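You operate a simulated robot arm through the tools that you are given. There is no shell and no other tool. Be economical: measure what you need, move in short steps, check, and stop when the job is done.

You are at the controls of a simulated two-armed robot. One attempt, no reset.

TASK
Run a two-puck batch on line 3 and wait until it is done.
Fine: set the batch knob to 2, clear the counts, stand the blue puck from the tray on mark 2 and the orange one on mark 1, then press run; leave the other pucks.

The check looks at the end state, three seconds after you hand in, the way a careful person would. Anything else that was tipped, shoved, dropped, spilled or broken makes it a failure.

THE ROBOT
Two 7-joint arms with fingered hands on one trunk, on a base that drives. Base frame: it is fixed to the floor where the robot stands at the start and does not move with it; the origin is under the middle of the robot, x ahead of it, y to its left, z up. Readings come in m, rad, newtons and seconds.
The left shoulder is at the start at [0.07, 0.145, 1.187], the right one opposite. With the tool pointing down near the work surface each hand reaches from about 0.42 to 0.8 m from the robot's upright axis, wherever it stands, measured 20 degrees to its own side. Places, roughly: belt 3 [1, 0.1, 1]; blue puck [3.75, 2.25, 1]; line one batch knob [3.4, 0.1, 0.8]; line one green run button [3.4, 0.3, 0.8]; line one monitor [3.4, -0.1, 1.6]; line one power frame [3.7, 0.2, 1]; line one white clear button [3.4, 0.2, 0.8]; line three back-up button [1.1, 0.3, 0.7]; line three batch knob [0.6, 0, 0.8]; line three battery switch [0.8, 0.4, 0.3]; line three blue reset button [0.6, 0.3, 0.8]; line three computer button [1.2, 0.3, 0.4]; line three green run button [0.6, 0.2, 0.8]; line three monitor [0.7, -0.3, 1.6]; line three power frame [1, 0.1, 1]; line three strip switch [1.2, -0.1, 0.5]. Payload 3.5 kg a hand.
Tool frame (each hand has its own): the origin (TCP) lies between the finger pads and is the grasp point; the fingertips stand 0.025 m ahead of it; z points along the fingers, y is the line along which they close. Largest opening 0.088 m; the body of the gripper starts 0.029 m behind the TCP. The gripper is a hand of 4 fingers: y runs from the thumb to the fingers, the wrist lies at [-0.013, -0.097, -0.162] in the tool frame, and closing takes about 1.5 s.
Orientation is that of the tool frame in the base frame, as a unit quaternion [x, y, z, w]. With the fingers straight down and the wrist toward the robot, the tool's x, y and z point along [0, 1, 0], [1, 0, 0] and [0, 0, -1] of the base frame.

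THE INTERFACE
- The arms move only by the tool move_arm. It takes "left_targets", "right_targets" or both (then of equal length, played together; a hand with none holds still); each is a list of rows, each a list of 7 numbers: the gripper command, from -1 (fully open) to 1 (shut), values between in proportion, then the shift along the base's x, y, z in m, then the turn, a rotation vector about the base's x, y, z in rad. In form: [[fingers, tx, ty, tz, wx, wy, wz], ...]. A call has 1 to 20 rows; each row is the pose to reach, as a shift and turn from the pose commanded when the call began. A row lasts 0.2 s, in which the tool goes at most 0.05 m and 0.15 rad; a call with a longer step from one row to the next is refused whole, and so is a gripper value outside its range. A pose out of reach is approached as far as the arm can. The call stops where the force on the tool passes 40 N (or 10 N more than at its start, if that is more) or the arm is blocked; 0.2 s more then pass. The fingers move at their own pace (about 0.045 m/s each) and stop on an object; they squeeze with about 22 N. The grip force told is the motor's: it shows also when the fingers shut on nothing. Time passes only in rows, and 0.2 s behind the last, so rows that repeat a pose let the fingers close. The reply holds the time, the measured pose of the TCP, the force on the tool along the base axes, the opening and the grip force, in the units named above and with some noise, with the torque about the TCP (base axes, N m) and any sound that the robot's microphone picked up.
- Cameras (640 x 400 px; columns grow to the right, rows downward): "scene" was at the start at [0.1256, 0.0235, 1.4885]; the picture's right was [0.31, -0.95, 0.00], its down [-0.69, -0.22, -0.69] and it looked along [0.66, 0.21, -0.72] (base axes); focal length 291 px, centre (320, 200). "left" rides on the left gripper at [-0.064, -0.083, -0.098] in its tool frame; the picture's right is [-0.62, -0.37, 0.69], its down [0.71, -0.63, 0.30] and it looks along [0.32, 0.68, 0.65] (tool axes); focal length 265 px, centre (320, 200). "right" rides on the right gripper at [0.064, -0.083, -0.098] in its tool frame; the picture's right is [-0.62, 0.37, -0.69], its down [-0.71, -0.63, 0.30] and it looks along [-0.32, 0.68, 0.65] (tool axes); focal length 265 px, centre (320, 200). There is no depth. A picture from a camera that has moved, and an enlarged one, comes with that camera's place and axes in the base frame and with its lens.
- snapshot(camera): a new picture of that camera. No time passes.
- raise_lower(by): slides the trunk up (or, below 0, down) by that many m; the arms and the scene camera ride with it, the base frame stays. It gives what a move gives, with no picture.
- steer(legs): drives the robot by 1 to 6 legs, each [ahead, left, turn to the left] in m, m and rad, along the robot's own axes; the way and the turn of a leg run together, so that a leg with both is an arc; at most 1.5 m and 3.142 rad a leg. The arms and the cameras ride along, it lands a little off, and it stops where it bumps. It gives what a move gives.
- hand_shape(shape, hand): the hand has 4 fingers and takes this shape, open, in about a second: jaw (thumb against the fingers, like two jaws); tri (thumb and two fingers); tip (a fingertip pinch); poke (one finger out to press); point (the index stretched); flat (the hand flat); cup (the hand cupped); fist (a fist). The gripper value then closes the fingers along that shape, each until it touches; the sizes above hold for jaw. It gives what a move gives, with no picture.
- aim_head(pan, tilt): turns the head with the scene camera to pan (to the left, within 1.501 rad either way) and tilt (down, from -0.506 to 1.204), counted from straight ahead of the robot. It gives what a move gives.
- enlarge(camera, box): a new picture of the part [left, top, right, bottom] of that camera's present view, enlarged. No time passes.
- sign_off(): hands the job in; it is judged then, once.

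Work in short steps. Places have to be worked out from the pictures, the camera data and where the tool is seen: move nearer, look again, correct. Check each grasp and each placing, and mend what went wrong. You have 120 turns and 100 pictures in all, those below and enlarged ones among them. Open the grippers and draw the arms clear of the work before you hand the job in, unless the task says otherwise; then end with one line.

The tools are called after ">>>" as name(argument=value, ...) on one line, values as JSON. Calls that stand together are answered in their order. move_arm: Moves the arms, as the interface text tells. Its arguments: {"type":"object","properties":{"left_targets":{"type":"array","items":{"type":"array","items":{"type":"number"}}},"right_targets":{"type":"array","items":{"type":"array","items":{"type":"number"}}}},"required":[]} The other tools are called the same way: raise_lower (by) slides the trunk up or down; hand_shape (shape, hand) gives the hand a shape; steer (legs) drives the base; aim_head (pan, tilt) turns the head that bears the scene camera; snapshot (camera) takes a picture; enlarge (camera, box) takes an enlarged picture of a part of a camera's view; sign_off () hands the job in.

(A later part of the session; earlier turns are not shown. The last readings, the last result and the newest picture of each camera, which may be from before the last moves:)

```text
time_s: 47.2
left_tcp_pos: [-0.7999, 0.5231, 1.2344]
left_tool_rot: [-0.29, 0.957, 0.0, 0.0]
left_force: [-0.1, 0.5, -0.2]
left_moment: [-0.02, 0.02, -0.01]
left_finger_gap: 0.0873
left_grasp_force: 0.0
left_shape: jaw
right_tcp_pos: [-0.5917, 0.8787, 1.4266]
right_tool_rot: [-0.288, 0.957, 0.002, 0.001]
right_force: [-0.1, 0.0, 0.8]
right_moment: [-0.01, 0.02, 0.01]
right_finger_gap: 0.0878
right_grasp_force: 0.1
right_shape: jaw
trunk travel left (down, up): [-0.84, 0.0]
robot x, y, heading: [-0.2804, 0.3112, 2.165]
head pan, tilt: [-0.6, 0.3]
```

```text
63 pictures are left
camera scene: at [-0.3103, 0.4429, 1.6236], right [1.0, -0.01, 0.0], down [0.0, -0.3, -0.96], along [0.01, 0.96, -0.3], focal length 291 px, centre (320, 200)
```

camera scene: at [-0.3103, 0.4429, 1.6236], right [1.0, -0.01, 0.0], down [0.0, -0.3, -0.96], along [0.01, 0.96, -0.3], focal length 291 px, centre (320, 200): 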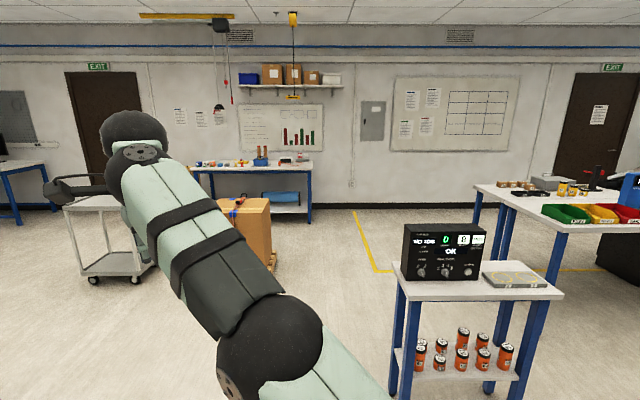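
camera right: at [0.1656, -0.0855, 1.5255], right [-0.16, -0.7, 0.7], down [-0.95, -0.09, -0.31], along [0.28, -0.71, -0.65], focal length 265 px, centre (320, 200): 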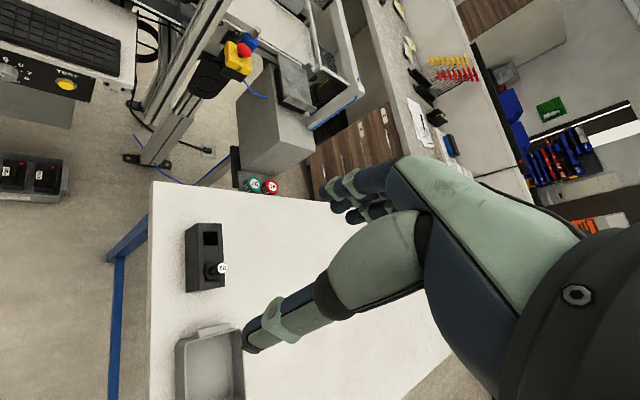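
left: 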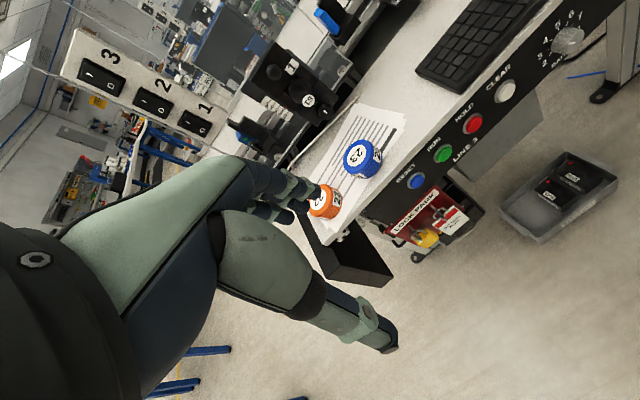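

Nothing else is there, so the pucks on line 3's console shelf (22 orange, 23 blue) are the ones. Turn back to face the line.

>>> steer(legs=[[0, 0, -2.165]])

>>> aim_head(pan=0.0, tilt=0.75)

>>> snapshot(camera="scene")

```text
time_s: 52.8
left_tcp_pos: [0.1859, 0.6178, 1.2359]
left_tool_rot: [0.71, 0.704, 0.0, -0.001]
left_force: [-0.3, 0.4, 0.0]
left_moment: [-0.01, 0.02, 0.01]
left_finger_gap: 0.0876
left_grasp_force: 0.1
left_shape: jaw
right_tcp_pos: [0.363, 0.2461, 1.427]
right_tool_rot: [0.711, 0.703, 0.001, 0.003]
right_force: [0.0, -0.7, 0.7]
right_moment: [-0.01, 0.0, -0.01]
right_finger_gap: 0.0879
right_grasp_force: 0.1
right_shape: jaw
trunk travel left (down, up): [-0.84, 0.0]
robot x, y, heading: [-0.2845, 0.307, -0.008]
head pan, tilt: [-0.6, 0.3]
```

```text
time_s: 53.8
left_tcp_pos: [0.1856, 0.6182, 1.2343]
left_tool_rot: [0.71, 0.704, 0.0, 0.0]
left_force: [0.5, -0.1, -0.1]
left_moment: [-0.02, -0.02, 0.01]
left_finger_gap: 0.0876
left_grasp_force: 0.1
left_shape: jaw
right_tcp_pos: [0.3653, 0.2453, 1.4268]
right_tool_rot: [0.711, 0.703, 0.001, 0.002]
right_force: [-0.4, 0.2, -0.1]
right_moment: [0.03, -0.02, 0.01]
right_finger_gap: 0.0877
right_grasp_force: 0.0
right_shape: jaw
trunk travel left (down, up): [-0.84, 0.0]
robot x, y, heading: [-0.2856, 0.3034, -0.003]
head pan, tilt: [0.0, 0.75]
```

```text
62 pictures are left
camera scene: at [-0.1502, 0.3065, 1.5833], right [-0.01, -1.0, 0.0], down [-0.68, 0.01, -0.73], along [0.73, -0.01, -0.68], focal length 291 px, centre (320, 200)
```

scene: 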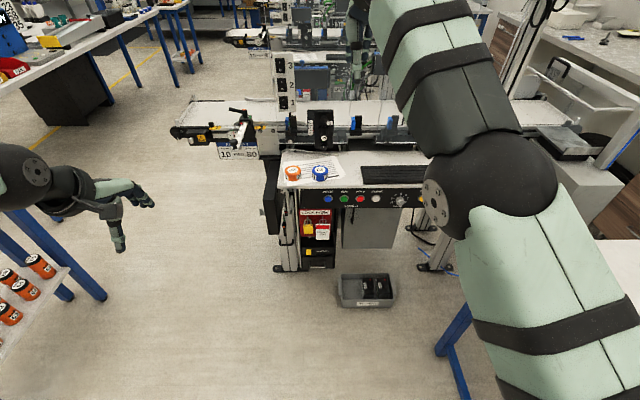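

Drive to a working position in front of the panel, then zoom the panel.

>>> steer(legs=[[0.25, -0.06, 0]])

>>> aim_head(pan=-0.1, tilt=0.85)

>>> enlarge(camera="scene", box=[200, 140, 520, 340])

```text
time_s: 55.6
left_tcp_pos: [0.4295, 0.5573, 1.2351]
left_tool_rot: [0.71, 0.704, 0.001, 0.001]
left_force: [-0.3, -0.8, 0.1]
left_moment: [0.0, 0.01, 0.02]
left_finger_gap: 0.0877
left_grasp_force: 0.1
left_shape: jaw
right_tcp_pos: [0.6061, 0.1843, 1.4301]
right_tool_rot: [0.71, 0.704, 0.001, 0.004]
right_force: [0.2, -0.2, -0.2]
right_moment: [0.02, 0.02, 0.01]
right_finger_gap: 0.0877
right_grasp_force: 0.1
right_shape: jaw
trunk travel left (down, up): [-0.84, 0.0]
robot x, y, heading: [-0.0381, 0.244, -0.007]
head pan, tilt: [0.0, 0.75]
```

```text
time_s: 56.3
left_tcp_pos: [0.4319, 0.5558, 1.2352]
left_tool_rot: [0.71, 0.704, 0.0, 0.0]
left_force: [-0.3, -0.2, -0.6]
left_moment: [-0.01, 0.02, 0.01]
left_finger_gap: 0.0874
left_grasp_force: 0.0
left_shape: jaw
right_tcp_pos: [0.6089, 0.1846, 1.4283]
right_tool_rot: [0.711, 0.703, 0.001, 0.003]
right_force: [0.4, 0.9, 0.0]
right_moment: [0.02, -0.04, 0.04]
right_finger_gap: 0.0878
right_grasp_force: 0.1
right_shape: jaw
trunk travel left (down, up): [-0.84, 0.0]
robot x, y, heading: [-0.0375, 0.2452, -0.014]
head pan, tilt: [-0.099, 0.85]
```

```text
2.00 times, centred on (360, 240) of scene
camera zoom: at [0.0901, 0.2381, 1.5754], right [-0.11, -0.99, 0.0], down [-0.75, 0.08, -0.66], along [0.66, -0.07, -0.75], focal length 582 px, centre (240, 120)
```

zoom: 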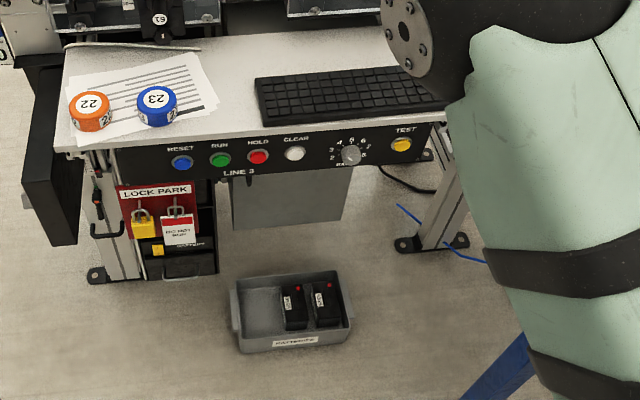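

Lower the trunk to get a flatter view of the panel and comfortable arms.

>>> raise_lower(by=-0.33)

>>> aim_head(pan=-0.1, tilt=0.6)

>>> snapshot(camera="scene")

>>> enlarge(camera="scene", box=[230, 170, 420, 290])

```text
time_s: 59.5
left_tcp_pos: [0.4325, 0.5557, 0.9049]
left_tool_rot: [0.71, 0.704, 0.0, -0.001]
left_force: [-0.4, 0.5, 0.3]
left_moment: [-0.02, 0.0, -0.01]
left_finger_gap: 0.0872
left_grasp_force: 0.1
left_shape: jaw
right_tcp_pos: [0.6103, 0.1845, 1.0984]
right_tool_rot: [0.71, 0.704, 0.001, 0.002]
right_force: [-0.3, -0.8, 0.5]
right_moment: [-0.02, -0.01, -0.03]
right_finger_gap: 0.0879
right_grasp_force: 0.1
right_shape: jaw
trunk travel left (down, up): [-0.51, 0.33]
robot x, y, heading: [-0.038, 0.2466, -0.014]
head pan, tilt: [-0.099, 0.85]
```

```text
time_s: 60.3
left_tcp_pos: [0.4321, 0.5567, 0.9039]
left_tool_rot: [0.71, 0.705, 0.0, 0.0]
left_force: [-1.0, 0.0, -0.1]
left_moment: [-0.04, 0.0, -0.02]
left_finger_gap: 0.0876
left_grasp_force: 0.1
left_shape: jaw
right_tcp_pos: [0.6098, 0.1844, 1.0967]
right_tool_rot: [0.711, 0.704, 0.001, 0.003]
right_force: [-0.5, -0.2, 1.0]
right_moment: [-0.02, 0.0, -0.04]
right_finger_gap: 0.0873
right_grasp_force: 0.1
right_shape: jaw
trunk travel left (down, up): [-0.51, 0.33]
robot x, y, heading: [-0.0348, 0.2444, -0.006]
head pan, tilt: [-0.099, 0.6]
```

```text
60 pictures are left
camera scene: at [0.1011, 0.2368, 1.2661], right [-0.11, -0.99, 0.0], down [-0.56, 0.06, -0.82], along [0.82, -0.09, -0.57], focal length 291 px, centre (320, 200)
```

scene: 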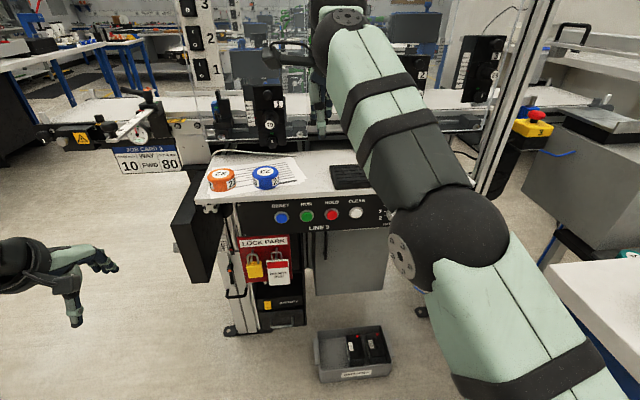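

```text
3.33 times, centred on (325, 230) of scene
camera zoom: at [0.1011, 0.2368, 1.2661], right [-0.11, -0.99, 0.0], down [-0.56, 0.06, -0.82], along [0.82, -0.09, -0.57], focal length 969 px, centre (303, 100)
```

zoom: 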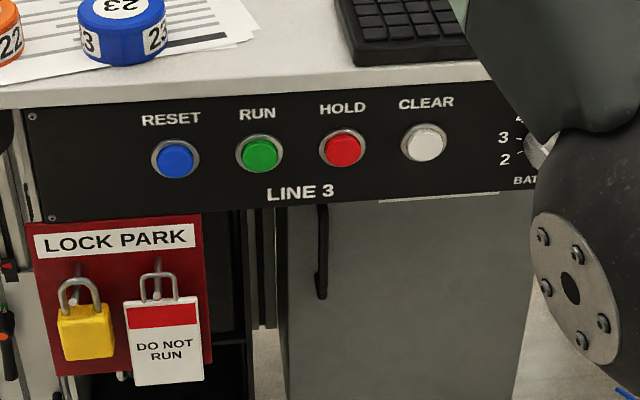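

Clear button ≈ (0.641, 0.092, 0.853), run ≈ (0.645, 0.209, 0.849), knob ≈ (0.635, 0, 0.85). Pull the right hand back and turn its fingers forward (+x).

>>> move_arm(right_targets=[[-1, -0.04, 0, 0, 0, 0, 0], [-1, -0.08, -0.01, 0, 0, -0.14, 0], [-1, -0.12, -0.02, 0, 0, -0.28, 0], [-1, -0.15, -0.03, -0.01, 0, -0.42, 0], [-1, -0.17, -0.04, -0.03, 0, -0.56, 0], [-1, -0.18, -0.05, -0.05, 0, -0.7, 0], [-1, -0.18, -0.06, -0.08, 0, -0.84, 0], [-1, -0.18, -0.07, -0.11, 0, -0.98, 0], [-1, -0.18, -0.08, -0.14, 0, -1.12, 0], [-1, -0.18, -0.09, -0.17, 0, -1.26, 0], [-1, -0.18, -0.09, -0.2, 0, -1.4, 0], [-1, -0.18, -0.09, -0.23, 0, -1.5, 0]])

>>> snapshot(camera="scene")

>>> snapshot(camera="right")

```text
time_s: 63.1
left_tcp_pos: [0.432, 0.5556, 0.9052]
left_tool_rot: [0.71, 0.704, -0.001, 0.0]
left_force: [-0.3, 0.0, 0.0]
left_moment: [0.0, -0.01, 0.01]
left_finger_gap: 0.0877
left_grasp_force: 0.0
left_shape: jaw
right_tcp_pos: [0.5458, 0.0646, 1.0635]
right_tool_rot: [0.565, 0.507, 0.473, 0.448]
right_force: [-0.1, 0.4, -0.3]
right_moment: [0.01, -0.02, -0.01]
right_finger_gap: 0.0878
right_grasp_force: 0.1
right_shape: jaw
right hand out of reach, approached as far as the arm can: row 8, 9, 10, 11, 12
trunk travel left (down, up): [-0.51, 0.33]
robot x, y, heading: [-0.036, 0.2479, -0.007]
head pan, tilt: [-0.099, 0.6]
stopped in row 12 (right hand): the arm was blocked; the commanded pose is now the measured one
```

```text
58 pictures are left
camera scene: at [0.102, 0.2365, 1.266], right [-0.11, -0.99, 0.0], down [-0.56, 0.06, -0.82], along [0.82, -0.09, -0.57], focal length 291 px, centre (320, 200)
```

scene: 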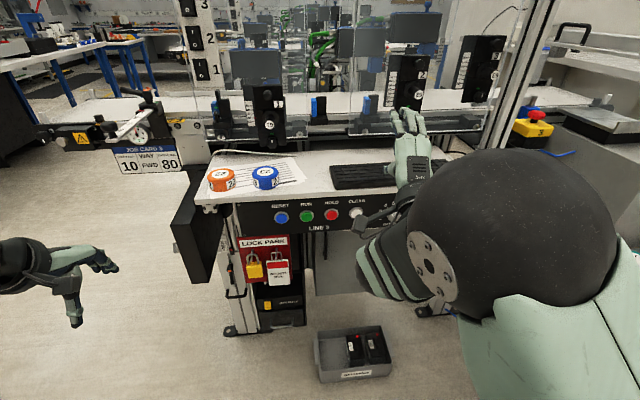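

```text
57 pictures are left
camera right: at [0.4387, 0.1381, 1.0024], right [-0.65, -0.63, 0.42], down [0.18, -0.67, -0.72], along [0.74, -0.4, 0.55], focal length 265 px, centre (320, 200)
```

right: 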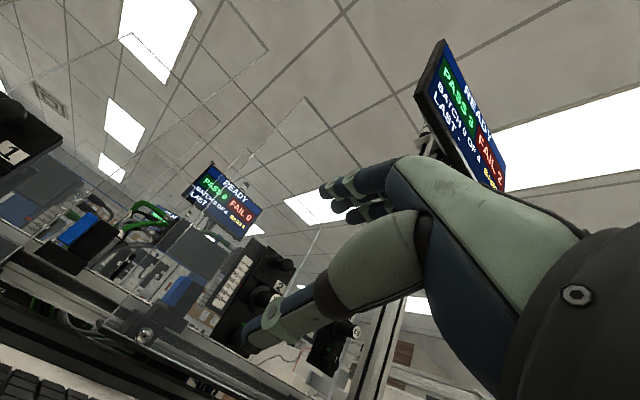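

Too cramped; back up 0.22 m and then bring the hand down and forward.

>>> steer(legs=[[-0.22, 0, 0]])

>>> move_arm(right_targets=[[-1, 0, 0, -0.04, 0, 0, 0], [-1, 0, 0.01, -0.08, 0, 0, 0], [-1, 0.02, 0.01, -0.12, 0, 0, 0], [-1, 0.05, 0.02, -0.15, 0, 0, 0], [-1, 0.08, 0.02, -0.18, 0, 0, 0], [-1, 0.12, 0.03, -0.2, 0, 0, 0], [-1, 0.15, 0.03, -0.21, 0, 0, 0], [-1, 0.18, 0.03, -0.21, 0, 0, 0]])

>>> hand_shape(hand="right", shape="poke")

>>> snapshot(camera="right")

>>> snapshot(camera="scene")

```text
time_s: 64.8
left_tcp_pos: [0.2111, 0.5592, 0.9046]
left_tool_rot: [0.709, 0.705, 0.0, 0.0]
left_force: [0.0, -0.3, 0.1]
left_moment: [-0.03, -0.01, 0.0]
left_finger_gap: 0.0877
left_grasp_force: 0.1
left_shape: jaw
right_tcp_pos: [0.3243, 0.066, 1.0644]
right_tool_rot: [0.565, 0.507, 0.472, 0.447]
right_force: [-0.4, 0.3, -0.2]
right_moment: [0.02, -0.02, -0.01]
right_finger_gap: 0.0883
right_grasp_force: 0.2
right_shape: jaw
trunk travel left (down, up): [-0.51, 0.33]
robot x, y, heading: [-0.2527, 0.2496, -0.007]
head pan, tilt: [-0.099, 0.6]
```

```text
time_s: 66.6
left_tcp_pos: [0.2134, 0.558, 0.9055]
left_tool_rot: [0.71, 0.704, -0.001, -0.001]
left_force: [0.7, -0.3, 0.1]
left_moment: [0.01, -0.03, -0.02]
left_finger_gap: 0.0875
left_grasp_force: 0.1
left_shape: jaw
right_tcp_pos: [0.5052, 0.0959, 0.8551]
right_tool_rot: [0.565, 0.508, 0.472, 0.447]
right_force: [-0.1, 0.6, 0.3]
right_moment: [-0.02, 0.03, -0.01]
right_finger_gap: 0.088
right_grasp_force: 0.1
right_shape: jaw
right hand out of reach, approached as far as the arm can: row 1, 2, 3, 4
trunk travel left (down, up): [-0.51, 0.33]
robot x, y, heading: [-0.2613, 0.2509, -0.008]
head pan, tilt: [-0.099, 0.6]
```

```text
time_s: 67.5
left_tcp_pos: [0.2111, 0.5584, 0.9042]
left_tool_rot: [0.71, 0.704, 0.0, -0.001]
left_force: [-0.1, 0.1, -0.4]
left_moment: [-0.02, 0.02, 0.0]
left_finger_gap: 0.0877
left_grasp_force: 0.0
left_shape: jaw
right_tcp_pos: [0.5047, 0.0973, 0.857]
right_tool_rot: [0.564, 0.508, 0.473, 0.447]
right_force: [0.1, -0.1, 0.4]
right_moment: [0.02, -0.02, 0.05]
right_finger_gap: 0.0001
right_grasp_force: 0.0
right_shape: poke
trunk travel left (down, up): [-0.51, 0.33]
robot x, y, heading: [-0.2579, 0.2522, -0.005]
head pan, tilt: [-0.099, 0.6]
```

```text
56 pictures are left
camera right: at [0.3972, 0.1706, 0.7938], right [-0.65, -0.63, 0.42], down [0.18, -0.67, -0.72], along [0.74, -0.4, 0.55], focal length 265 px, centre (320, 200)
```

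right: 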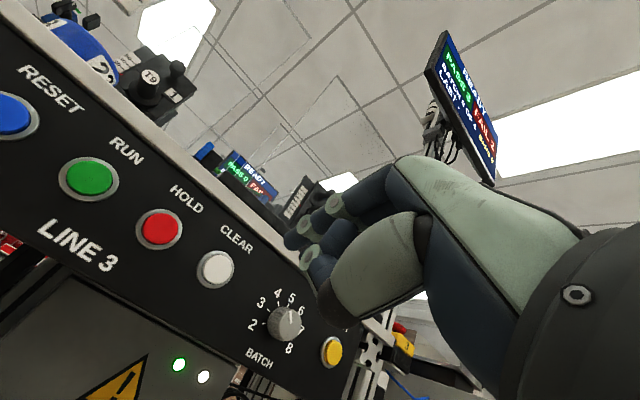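

```text
55 pictures are left
camera scene: at [-0.1193, 0.2385, 1.2661], right [-0.11, -0.99, 0.0], down [-0.56, 0.06, -0.82], along [0.82, -0.09, -0.57], focal length 291 px, centre (320, 200)
```

scene: 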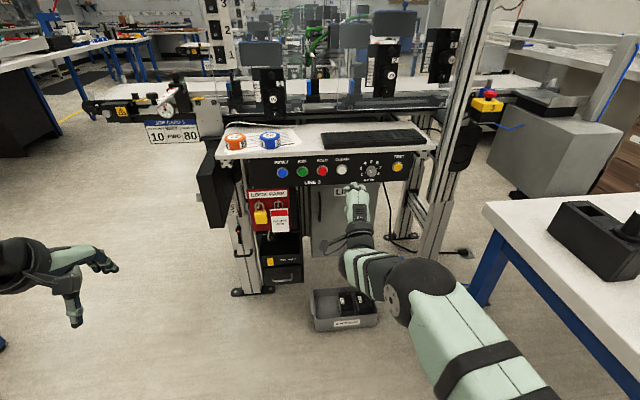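

The pose is good. Zoom to see the poke finger.

>>> enlarge(camera="scene", box=[300, 140, 428, 220])

>>> enlarge(camera="right", box=[190, 160, 410, 400])

```text
5.00 times, centred on (364, 180) of scene
camera zoom: at [-0.1193, 0.2385, 1.2661], right [-0.11, -0.99, 0.0], down [-0.56, 0.06, -0.82], along [0.82, -0.09, -0.57], focal length 1454 px, centre (100, 300)
```

zoom: 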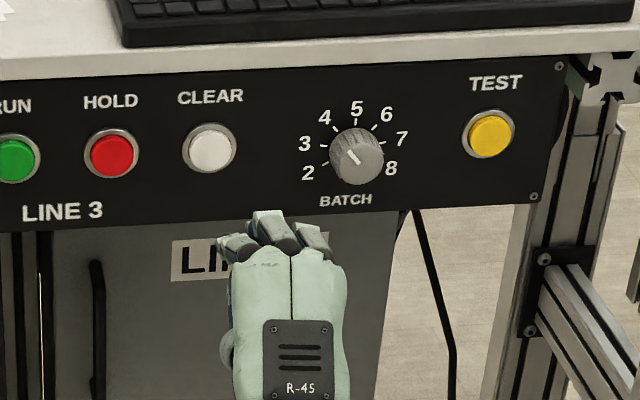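

```text
1.67 times, centred on (300, 280) of right
camera zoom: at [0.3972, 0.1706, 0.7938], right [-0.65, -0.63, 0.42], down [0.18, -0.67, -0.72], along [0.74, -0.4, 0.55], focal length 442 px, centre (353, 67)
```

zoom: 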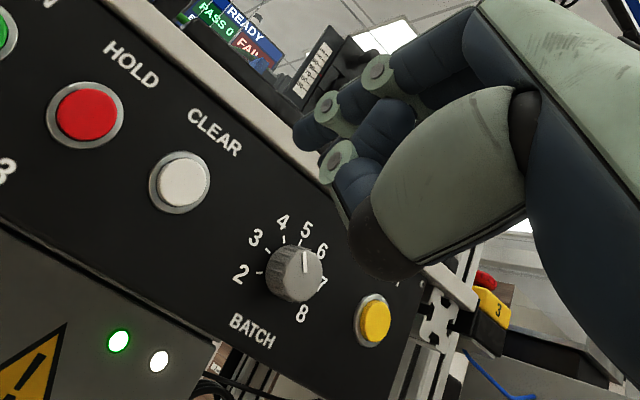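

The fingertip should be ~(0.53, 0.097, 0.853). Move 0.085 ahead and check alignment with Clear.

>>> move_arm(right_targets=[[-1, 0.04, -0.002, -0.002, 0, 0, 0], [-1, 0.07, -0.004, -0.003, 0, 0, 0], [-1, 0.085, -0.004, -0.003, 0, 0, 0]])

>>> enlarge(camera="scene", box=[300, 140, 428, 220])

>>> enlarge(camera="right", box=[190, 160, 410, 400])

```text
time_s: 68.3
left_tcp_pos: [0.2119, 0.558, 0.9044]
left_tool_rot: [0.709, 0.705, -0.001, -0.001]
left_force: [0.3, 0.5, -0.2]
left_moment: [0.01, -0.02, -0.03]
left_finger_gap: 0.0878
left_grasp_force: 0.1
left_shape: jaw
right_tcp_pos: [0.5529, 0.0943, 0.8529]
right_tool_rot: [0.565, 0.508, 0.472, 0.446]
right_force: [-0.6, -0.1, -0.1]
right_moment: [-0.02, 0.01, -0.01]
right_finger_gap: 0.0
right_grasp_force: 0.0
right_shape: poke
right hand out of reach, approached as far as the arm can: row 2, 3
trunk travel left (down, up): [-0.51, 0.33]
robot x, y, heading: [-0.256, 0.2483, -0.005]
head pan, tilt: [-0.099, 0.6]
```

```text
5.00 times, centred on (364, 180) of scene
camera zoom: at [-0.119, 0.2386, 1.2661], right [-0.11, -0.99, 0.0], down [-0.56, 0.06, -0.82], along [0.82, -0.09, -0.57], focal length 1454 px, centre (100, 300)
```

zoom: 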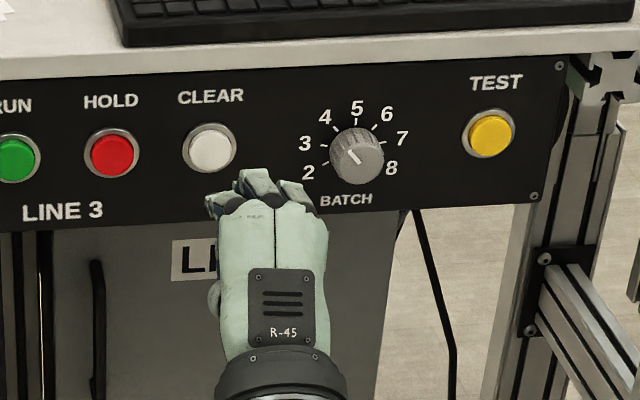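

```text
1.67 times, centred on (300, 280) of right
camera zoom: at [0.4448, 0.1685, 0.7915], right [-0.65, -0.63, 0.42], down [0.18, -0.67, -0.73], along [0.74, -0.4, 0.54], focal length 442 px, centre (353, 67)
```

zoom: 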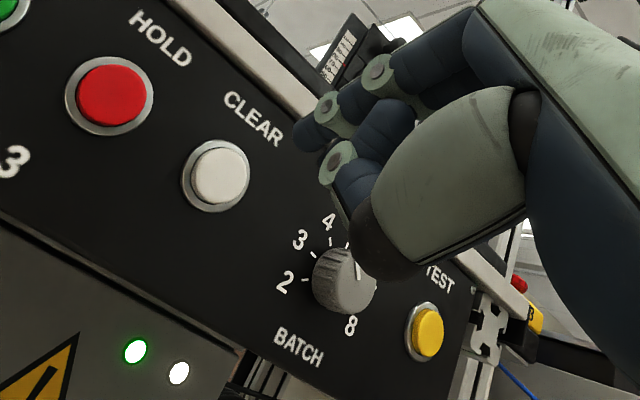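

Arm is at full reach; alignment is right. Retract 0.05, drive ahead 0.11, then recheck.

>>> move_arm(right_targets=[[-1, -0.04, 0, 0, 0, 0, 0], [-1, -0.06, 0, 0, 0, 0, 0]])

>>> steer(legs=[[0.11, 0, 0]])

>>> enlarge(camera="right", box=[190, 160, 410, 400])

```text
time_s: 68.9
left_tcp_pos: [0.2117, 0.5577, 0.904]
left_tool_rot: [0.71, 0.704, -0.002, 0.0]
left_force: [-0.6, -0.3, -0.4]
left_moment: [0.0, -0.02, 0.0]
left_finger_gap: 0.0879
left_grasp_force: 0.2
left_shape: jaw
right_tcp_pos: [0.4924, 0.0922, 0.8523]
right_tool_rot: [0.564, 0.507, 0.473, 0.448]
right_force: [0.1, -0.2, -0.4]
right_moment: [-0.01, -0.04, 0.02]
right_finger_gap: 0.0
right_grasp_force: 0.1
right_shape: poke
trunk travel left (down, up): [-0.51, 0.33]
robot x, y, heading: [-0.2578, 0.2483, -0.006]
head pan, tilt: [-0.099, 0.6]
```

```text
time_s: 70.1
left_tcp_pos: [0.3222, 0.5581, 0.9046]
left_tool_rot: [0.709, 0.705, 0.0, 0.001]
left_force: [0.3, 0.1, 0.6]
left_moment: [-0.03, 0.04, 0.02]
left_finger_gap: 0.0876
left_grasp_force: 0.0
left_shape: jaw
right_tcp_pos: [0.6026, 0.0946, 0.8518]
right_tool_rot: [0.564, 0.508, 0.473, 0.448]
right_force: [-0.2, 0.3, -0.2]
right_moment: [0.01, 0.0, 0.0]
right_finger_gap: 0.0
right_grasp_force: 0.1
right_shape: poke
trunk travel left (down, up): [-0.51, 0.33]
robot x, y, heading: [-0.1443, 0.2487, -0.007]
head pan, tilt: [-0.099, 0.6]
```

```text
1.67 times, centred on (300, 280) of right
camera zoom: at [0.496, 0.1688, 0.7901], right [-0.65, -0.63, 0.42], down [0.18, -0.67, -0.72], along [0.74, -0.4, 0.55], focal length 442 px, centre (353, 67)
```

zoom: 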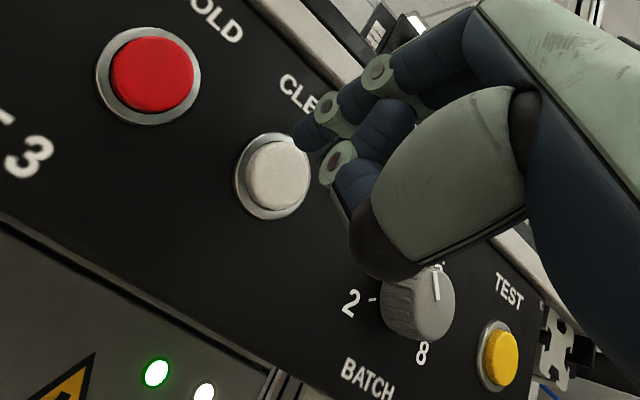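

Fingertip images slightly above the button; lower by 0.013 m, right 0.003, and press ahead in small steps.

>>> move_arm(right_targets=[[-1, 0, -0.003, -0.013, 0, 0, 0], [-1, 0.005, -0.003, -0.013, 0, 0, 0]])

>>> enlarge(camera="right", box=[190, 160, 410, 400])

```text
time_s: 70.7
left_tcp_pos: [0.3216, 0.5584, 0.9047]
left_tool_rot: [0.709, 0.705, -0.002, -0.001]
left_force: [1.4, 0.1, 0.8]
left_moment: [-0.03, 0.02, -0.03]
left_finger_gap: 0.0878
left_grasp_force: 0.0
left_shape: jaw
right_tcp_pos: [0.6086, 0.0916, 0.8397]
right_tool_rot: [0.564, 0.508, 0.473, 0.447]
right_force: [-0.5, -0.6, -0.4]
right_moment: [-0.01, -0.01, -0.01]
right_finger_gap: 0.0
right_grasp_force: 0.1
right_shape: poke
trunk travel left (down, up): [-0.51, 0.33]
robot x, y, heading: [-0.1447, 0.251, -0.009]
head pan, tilt: [-0.099, 0.6]
```

```text
1.67 times, centred on (300, 280) of right
camera zoom: at [0.5004, 0.1661, 0.7774], right [-0.65, -0.63, 0.42], down [0.18, -0.67, -0.72], along [0.74, -0.4, 0.55], focal length 442 px, centre (353, 67)
```

zoom: 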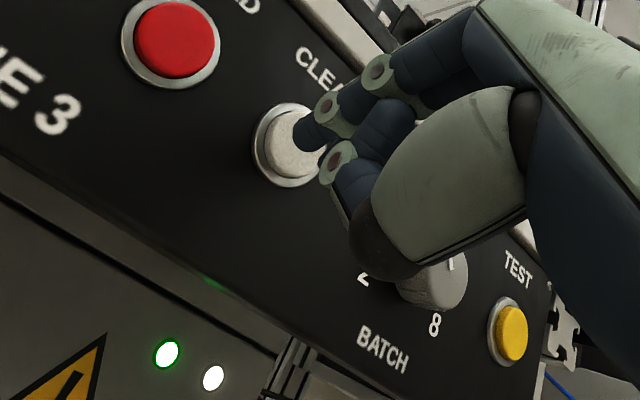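

Aligned. Press.

>>> move_arm(right_targets=[[-1, 0.005, 0, 0, 0, 0, 0], [-1, 0.01, 0, 0, 0, 0, 0], [-1, 0.013, 0, 0, 0, 0, 0], [-1, 0.016, 0, 0, 0, 0, 0], [-1, 0.019, 0, 0, 0, 0, 0], [-1, 0.022, 0, 0, 0, 0, 0], [-1, 0.022, 0, 0, 0, 0, 0]])

>>> enlarge(camera="right", box=[190, 20, 510, 360])

```text
time_s: 72.3
left_tcp_pos: [0.319, 0.5593, 0.9045]
left_tool_rot: [0.709, 0.705, 0.001, 0.0]
left_force: [-0.4, 0.3, 0.1]
left_moment: [-0.02, -0.01, -0.02]
left_finger_gap: 0.0877
left_grasp_force: 0.0
left_shape: jaw
right_tcp_pos: [0.6274, 0.0925, 0.8405]
right_tool_rot: [0.564, 0.508, 0.473, 0.447]
right_force: [-14.1, 1.8, -1.9]
right_moment: [0.0, 0.06, 0.15]
right_finger_gap: 0.0
right_grasp_force: 0.1
right_shape: poke
trunk travel left (down, up): [-0.51, 0.33]
robot x, y, heading: [-0.1438, 0.2509, -0.003]
head pan, tilt: [-0.099, 0.6]
heard: click
```

```text
1.18 times, centred on (350, 190) of right
camera zoom: at [0.5203, 0.1661, 0.7783], right [-0.65, -0.63, 0.42], down [0.18, -0.67, -0.72], along [0.74, -0.39, 0.55], focal length 312 px, centre (285, 212)
```

zoom: 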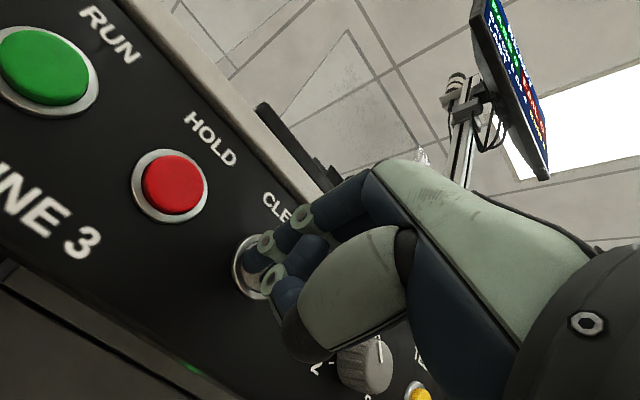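

Clicked. Retreat and check the monitor.

>>> move_arm(right_targets=[[-1, -0.02, 0, 0, 0, 0, 0], [-1, -0.05, 0, 0, 0, 0, 0], [-1, -0.08, 0, 0, 0, 0, 0], [-1, -0.08, 0, 0, 0, 0, 0]])

>>> aim_head(pan=-0.5, tilt=0.1)

>>> snapshot(camera="scene")

```text
time_s: 73.3
left_tcp_pos: [0.3212, 0.5583, 0.9053]
left_tool_rot: [0.709, 0.705, 0.0, 0.0]
left_force: [0.7, 0.1, -0.7]
left_moment: [0.01, -0.02, -0.02]
left_finger_gap: 0.0878
left_grasp_force: 0.0
left_shape: jaw
right_tcp_pos: [0.5491, 0.0907, 0.8406]
right_tool_rot: [0.564, 0.508, 0.473, 0.447]
right_force: [0.3, 0.1, 0.1]
right_moment: [0.01, 0.0, -0.03]
right_finger_gap: 0.0001
right_grasp_force: 0.1
right_shape: poke
trunk travel left (down, up): [-0.51, 0.33]
robot x, y, heading: [-0.1461, 0.2473, -0.005]
head pan, tilt: [-0.099, 0.6]
```

```text
time_s: 74.2
left_tcp_pos: [0.3212, 0.5591, 0.9048]
left_tool_rot: [0.71, 0.704, 0.0, 0.001]
left_force: [-0.6, -0.9, 1.0]
left_moment: [0.01, 0.0, 0.01]
left_finger_gap: 0.0875
left_grasp_force: 0.0
left_shape: jaw
right_tcp_pos: [0.5492, 0.0912, 0.8404]
right_tool_rot: [0.563, 0.509, 0.473, 0.446]
right_force: [-1.2, 0.2, -0.4]
right_moment: [0.0, 0.0, -0.02]
right_finger_gap: 0.0001
right_grasp_force: 0.0
right_shape: poke
trunk travel left (down, up): [-0.51, 0.33]
robot x, y, heading: [-0.1461, 0.251, -0.001]
head pan, tilt: [-0.499, 0.099]
```

```text
47 pictures are left
camera scene: at [-0.0158, 0.203, 1.3122], right [-0.48, -0.88, 0.0], down [-0.09, 0.05, -0.99], along [0.87, -0.48, -0.1], focal length 291 px, centre (320, 200)
```

scene: 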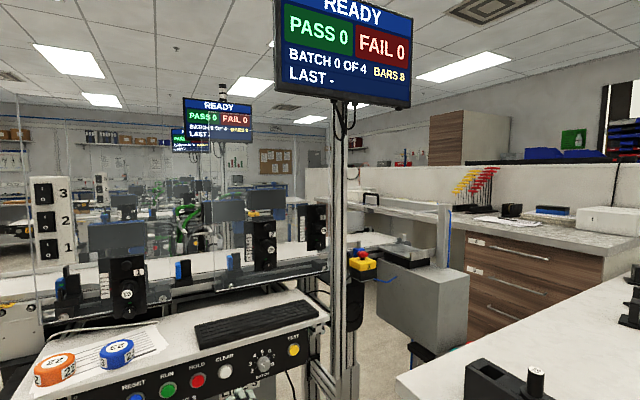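

Counts are 0/0. Now the knob, at ≈(0.64, 0.0, 0.838); switch to the tip pinch, pre-roll the hand +0.5 about x and line up in front.

>>> hand_shape(hand="right", shape="tip")

>>> move_arm(right_targets=[[-1, -0.01, -0.02, 0, 0.1, -0.031, -0.003], [-1, -0.01, -0.04, 0, 0.2, -0.062, -0.006], [-1, -0.01, -0.06, 0, 0.3, -0.093, -0.009], [-1, -0.01, -0.08, -0.002, 0.4, -0.124, -0.012], [-1, -0.01, -0.091, -0.002, 0.499, -0.156, -0.015], [-1, -0.01, -0.091, -0.002, 0.499, -0.156, -0.015]])

>>> aim_head(pan=-0.2, tilt=0.65)

>>> snapshot(camera="right")

>>> enlarge(camera="scene", box=[280, 150, 440, 250])

```text
time_s: 75.1
left_tcp_pos: [0.3215, 0.559, 0.9048]
left_tool_rot: [0.709, 0.705, 0.0, 0.0]
left_force: [0.2, -0.5, 0.1]
left_moment: [-0.01, 0.01, 0.01]
left_finger_gap: 0.0877
left_grasp_force: 0.0
left_shape: jaw
right_tcp_pos: [0.5489, 0.0936, 0.8402]
right_tool_rot: [0.564, 0.508, 0.473, 0.447]
right_force: [0.8, 0.1, 1.0]
right_moment: [0.02, 0.02, 0.0]
right_finger_gap: 0.0877
right_grasp_force: 0.0
right_shape: tip
trunk travel left (down, up): [-0.51, 0.33]
robot x, y, heading: [-0.1492, 0.2468, -0.002]
head pan, tilt: [-0.499, 0.099]
```

```text
time_s: 76.5
left_tcp_pos: [0.3221, 0.5589, 0.9041]
left_tool_rot: [0.709, 0.705, 0.001, 0.0]
left_force: [-1.0, 1.0, -0.3]
left_moment: [0.0, 0.01, -0.01]
left_finger_gap: 0.0878
left_grasp_force: 0.1
left_shape: jaw
right_tcp_pos: [0.5403, -0.0002, 0.8369]
right_tool_rot: [0.623, 0.335, 0.622, 0.335]
right_force: [0.4, 1.3, 1.0]
right_moment: [0.01, -0.02, 0.02]
right_finger_gap: 0.0879
right_grasp_force: 0.1
right_shape: tip
trunk travel left (down, up): [-0.51, 0.33]
robot x, y, heading: [-0.1445, 0.2475, -0.007]
head pan, tilt: [-0.499, 0.099]
```

```text
time_s: 77.5
left_tcp_pos: [0.3212, 0.5586, 0.9052]
left_tool_rot: [0.709, 0.705, -0.001, -0.001]
left_force: [0.2, -0.6, -0.1]
left_moment: [0.01, -0.02, 0.0]
left_finger_gap: 0.0877
left_grasp_force: 0.1
left_shape: jaw
right_tcp_pos: [0.54, 0.0007, 0.837]
right_tool_rot: [0.622, 0.337, 0.622, 0.336]
right_force: [0.1, 0.6, -0.4]
right_moment: [-0.02, 0.03, 0.02]
right_finger_gap: 0.088
right_grasp_force: 0.1
right_shape: tip
trunk travel left (down, up): [-0.51, 0.33]
robot x, y, heading: [-0.1476, 0.2455, -0.007]
head pan, tilt: [-0.201, 0.649]
```

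```text
46 pictures are left
camera right: at [0.442, 0.0997, 0.8025], right [-0.69, -0.72, -0.03], down [0.3, -0.25, -0.92], along [0.65, -0.65, 0.39], focal length 265 px, centre (320, 200)
```

right: 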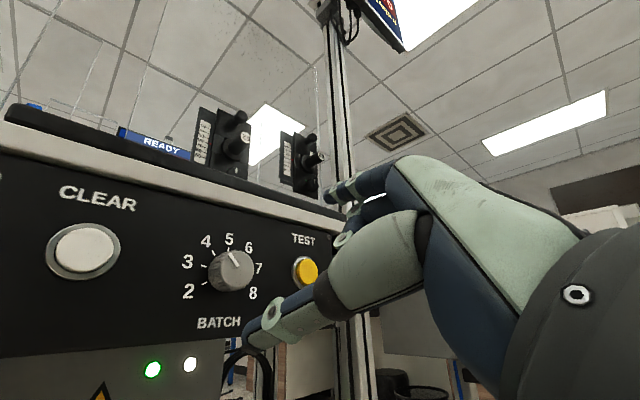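

```text
4.00 times, centred on (360, 200) of scene
camera zoom: at [-0.0115, 0.2296, 1.2619], right [-0.2, -0.98, 0.0], down [-0.59, 0.12, -0.8], along [0.78, -0.16, -0.6], focal length 1163 px, centre (160, 200)
```

zoom: 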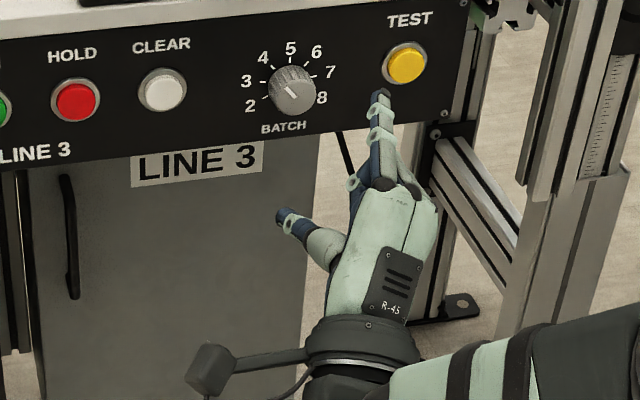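

Partly close (≈55 mm gap) and advance toward the knob to TCP x≈0.61, then look.

>>> move_arm(right_targets=[[-0.25, 0, 0, 0, 0, 0, 0], [-0.25, 0.03, 0, -0.001, 0, 0, 0], [-0.25, 0.05, 0, -0.001, 0, 0, 0], [-0.25, 0.065, 0, -0.001, 0, 0, 0], [-0.25, 0.065, 0, -0.001, 0, 0, 0]])

>>> snapshot(camera="right")

>>> enlarge(camera="scene", box=[280, 150, 440, 250])

```text
time_s: 78.7
left_tcp_pos: [0.3213, 0.5597, 0.9046]
left_tool_rot: [0.709, 0.705, 0.001, 0.0]
left_force: [0.6, -0.3, 0.3]
left_moment: [0.0, -0.01, 0.02]
left_finger_gap: 0.0877
left_grasp_force: 0.0
left_shape: jaw
right_tcp_pos: [0.606, 0.0013, 0.8353]
right_tool_rot: [0.622, 0.336, 0.622, 0.336]
right_force: [-0.1, 0.1, 0.5]
right_moment: [-0.03, 0.0, 0.01]
right_finger_gap: 0.0553
right_grasp_force: 0.1
right_shape: tip
trunk travel left (down, up): [-0.51, 0.33]
robot x, y, heading: [-0.1514, 0.2523, -0.007]
head pan, tilt: [-0.201, 0.649]
```

```text
44 pictures are left
camera right: at [0.507, 0.1012, 0.802], right [-0.69, -0.72, -0.03], down [0.3, -0.25, -0.92], along [0.65, -0.65, 0.39], focal length 265 px, centre (320, 200)
```

right: 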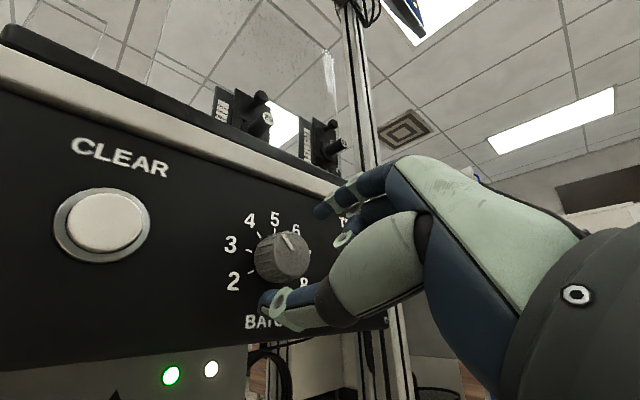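

```text
4.00 times, centred on (360, 200) of scene
camera zoom: at [-0.0117, 0.2296, 1.2619], right [-0.2, -0.98, 0.0], down [-0.59, 0.12, -0.8], along [0.78, -0.16, -0.6], focal length 1163 px, centre (160, 200)
```

zoom: 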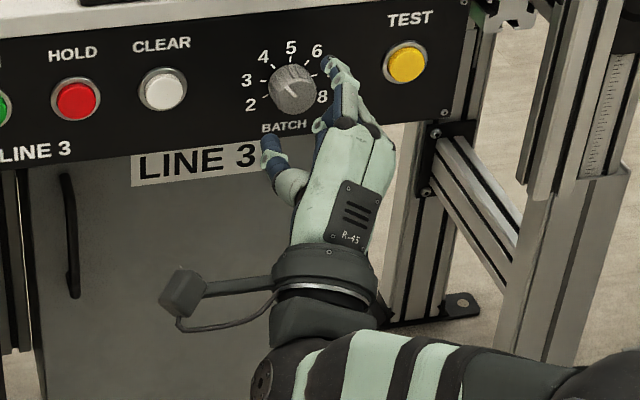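

Advance 0.02 more and close on the knob.

>>> move_arm(right_targets=[[-0.25, 0.01, 0.001, -0.001, 0, 0, 0], [-0.25, 0.02, 0.002, -0.002, 0, 0, 0], [0.0, 0.02, 0.002, -0.002, 0, 0, 0], [0.3, 0.02, 0.002, -0.002, 0, 0, 0], [0.6, 0.02, 0.002, -0.002, 0, 0, 0], [0.6, 0.02, 0.002, -0.002, 0, 0, 0]])

>>> snapshot(camera="right")

```text
time_s: 80.1
left_tcp_pos: [0.322, 0.5588, 0.9054]
left_tool_rot: [0.709, 0.706, 0.0, -0.001]
left_force: [-0.4, -0.7, -1.0]
left_moment: [0.0, 0.01, 0.01]
left_finger_gap: 0.0876
left_grasp_force: 0.0
left_shape: jaw
right_tcp_pos: [0.6255, 0.0042, 0.8351]
right_tool_rot: [0.622, 0.336, 0.623, 0.335]
right_force: [2.2, 0.0, 3.4]
right_moment: [-0.01, -0.08, 0.0]
right_finger_gap: 0.0226
right_grasp_force: 21.6
right_shape: tip
trunk travel left (down, up): [-0.51, 0.33]
robot x, y, heading: [-0.1412, 0.2522, -0.004]
head pan, tilt: [-0.201, 0.649]
```

```text
42 pictures are left
camera right: at [0.5263, 0.1032, 0.8008], right [-0.69, -0.72, -0.03], down [0.31, -0.25, -0.92], along [0.65, -0.65, 0.39], focal length 265 px, centre (320, 200)
```

right: 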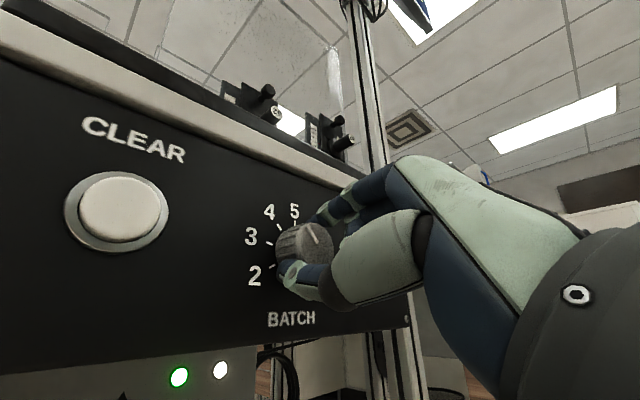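

Gripped. Turn counter-clockwise (−x) 0.65 rad and look.

>>> move_arm(right_targets=[[0.7, 0, 0, 0, -0.13, 0, 0], [0.7, 0, 0, 0, -0.26, 0, 0], [0.7, 0, 0, 0, -0.39, 0, 0], [0.7, 0, 0, 0, -0.52, 0, 0], [0.7, 0, 0, 0, -0.65, 0, 0]])

>>> snapshot(camera="right")

```text
time_s: 81.3
left_tcp_pos: [0.3213, 0.5585, 0.9043]
left_tool_rot: [0.709, 0.705, 0.0, 0.0]
left_force: [0.2, 0.7, 0.5]
left_moment: [0.04, 0.0, -0.01]
left_finger_gap: 0.0877
left_grasp_force: 0.1
left_shape: jaw
right_tcp_pos: [0.6268, 0.0027, 0.8351]
right_tool_rot: [0.482, 0.518, 0.482, 0.517]
right_force: [-2.2, -0.9, -0.6]
right_moment: [0.02, 0.03, -0.03]
right_finger_gap: 0.0227
right_grasp_force: 22.5
right_shape: tip
trunk travel left (down, up): [-0.51, 0.33]
robot x, y, heading: [-0.146, 0.2491, -0.001]
head pan, tilt: [-0.201, 0.649]
```

```text
41 pictures are left
camera right: at [0.5265, 0.0613, 0.7461], right [-0.69, -0.59, 0.41], down [0.3, -0.76, -0.58], along [0.65, -0.28, 0.7], focal length 265 px, centre (320, 200)
```

right: 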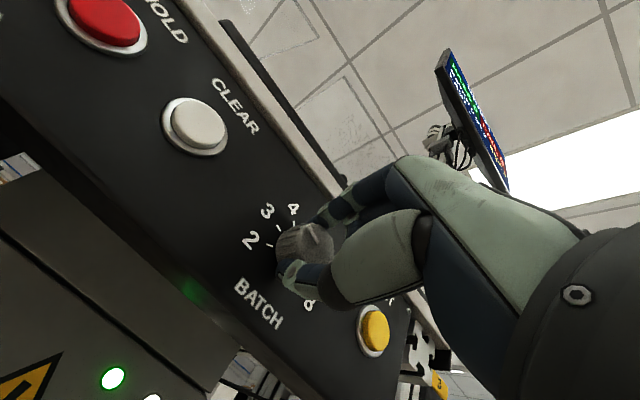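

The knob follows the hand (about at 3). Turn another 0.75 rad.

>>> move_arm(right_targets=[[0.7, 0, 0, 0, -0.13, 0, 0], [0.7, 0, 0, 0, -0.26, 0, 0], [0.7, 0, 0, 0, -0.39, 0, 0], [0.7, 0, 0, 0, -0.52, 0, 0], [0.7, 0, 0, 0, -0.65, 0, 0], [0.7, 0, 0, 0, -0.75, 0, 0]])

>>> snapshot(camera="right")

>>> enlarge(camera="scene", box=[280, 150, 440, 250])

```text
time_s: 82.7
left_tcp_pos: [0.321, 0.5573, 0.905]
left_tool_rot: [0.709, 0.706, 0.0, 0.0]
left_force: [0.1, 0.3, 0.2]
left_moment: [0.01, -0.01, 0.0]
left_finger_gap: 0.0876
left_grasp_force: 0.0
left_shape: jaw
right_tcp_pos: [0.6248, 0.0013, 0.8354]
right_tool_rot: [0.259, 0.659, 0.259, 0.657]
right_force: [-7.1, -2.4, -4.6]
right_moment: [0.0, 0.09, -0.07]
right_finger_gap: 0.0225
right_grasp_force: 22.1
right_shape: tip
trunk travel left (down, up): [-0.51, 0.33]
robot x, y, heading: [-0.1442, 0.2487, -0.007]
head pan, tilt: [-0.201, 0.649]
```

```text
40 pictures are left
camera right: at [0.5268, -0.0151, 0.73], right [-0.69, -0.15, 0.71], down [0.3, -0.95, 0.09], along [0.65, 0.28, 0.7], focal length 265 px, centre (320, 200)
```

right: 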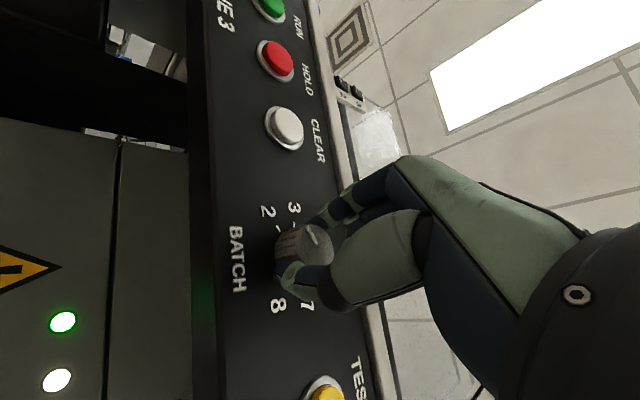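

```text
4.00 times, centred on (360, 200) of scene
camera zoom: at [-0.0118, 0.2288, 1.2618], right [-0.2, -0.98, 0.0], down [-0.59, 0.12, -0.8], along [0.78, -0.16, -0.6], focal length 1163 px, centre (160, 200)
```

zoom: 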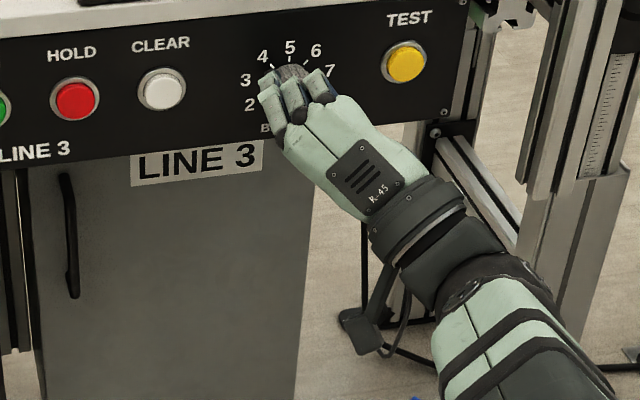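

Release, back off and check the knob and monitor.

>>> move_arm(right_targets=[[0.3, 0, 0, 0, 0, 0, 0], [-0.1, 0, 0, 0, 0, 0, 0], [-0.3, 0, 0, 0, 0, 0, 0], [-0.3, -0.03, 0, 0, 0, 0, 0], [-0.3, -0.06, 0, 0, 0, 0, 0], [-0.3, -0.09, 0, 0, 0, 0, 0]])

>>> enlarge(camera="right", box=[140, 100, 400, 300])

>>> aim_head(pan=-0.5, tilt=0.1)

>>> snapshot(camera="scene")

```text
time_s: 84.1
left_tcp_pos: [0.3218, 0.5594, 0.9045]
left_tool_rot: [0.709, 0.705, 0.001, 0.0]
left_force: [-0.7, 1.3, -0.5]
left_moment: [0.02, -0.02, -0.03]
left_finger_gap: 0.0877
left_grasp_force: 0.0
left_shape: jaw
right_tcp_pos: [0.5345, 0.0033, 0.8352]
right_tool_rot: [0.259, 0.658, 0.261, 0.657]
right_force: [0.6, 0.0, 0.5]
right_moment: [0.0, 0.01, -0.01]
right_finger_gap: 0.0567
right_grasp_force: 0.2
right_shape: tip
trunk travel left (down, up): [-0.51, 0.33]
robot x, y, heading: [-0.1446, 0.2522, -0.003]
head pan, tilt: [-0.201, 0.649]
```

```text
2.00 times, centred on (270, 200) of right
camera zoom: at [0.4358, -0.0127, 0.732], right [-0.69, -0.16, 0.7], down [0.3, -0.95, 0.09], along [0.65, 0.28, 0.7], focal length 531 px, centre (420, 200)
```

zoom: 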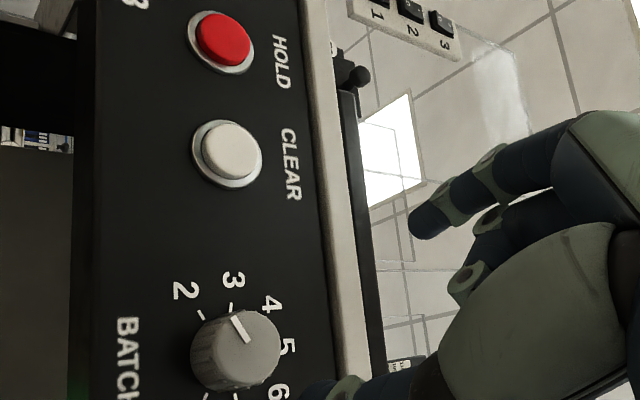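

```text
time_s: 85.1
left_tcp_pos: [0.3221, 0.5583, 0.9049]
left_tool_rot: [0.709, 0.705, 0.0, 0.0]
left_force: [-1.7, 0.0, 0.8]
left_moment: [0.0, -0.01, 0.0]
left_finger_gap: 0.0875
left_grasp_force: 0.2
left_shape: jaw
right_tcp_pos: [0.5358, 0.0038, 0.8351]
right_tool_rot: [0.259, 0.658, 0.26, 0.657]
right_force: [0.1, -0.3, -0.9]
right_moment: [-0.01, 0.03, 0.0]
right_finger_gap: 0.0568
right_grasp_force: 0.1
right_shape: tip
trunk travel left (down, up): [-0.51, 0.33]
robot x, y, heading: [-0.1435, 0.2507, -0.005]
head pan, tilt: [-0.499, 0.099]
```

```text
37 pictures are left
camera scene: at [-0.0159, 0.203, 1.3122], right [-0.48, -0.88, 0.0], down [-0.09, 0.05, -0.99], along [0.87, -0.48, -0.1], focal length 291 px, centre (320, 200)
```

scene: 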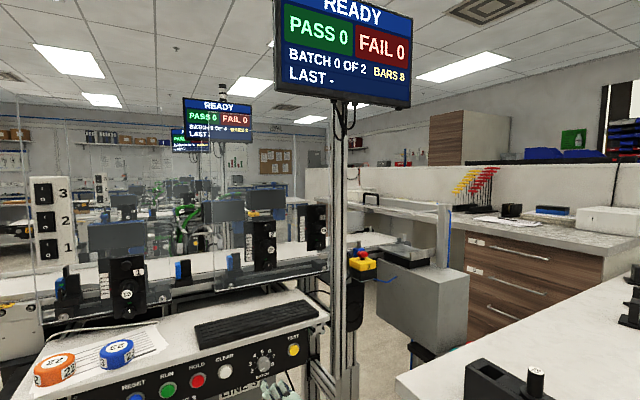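

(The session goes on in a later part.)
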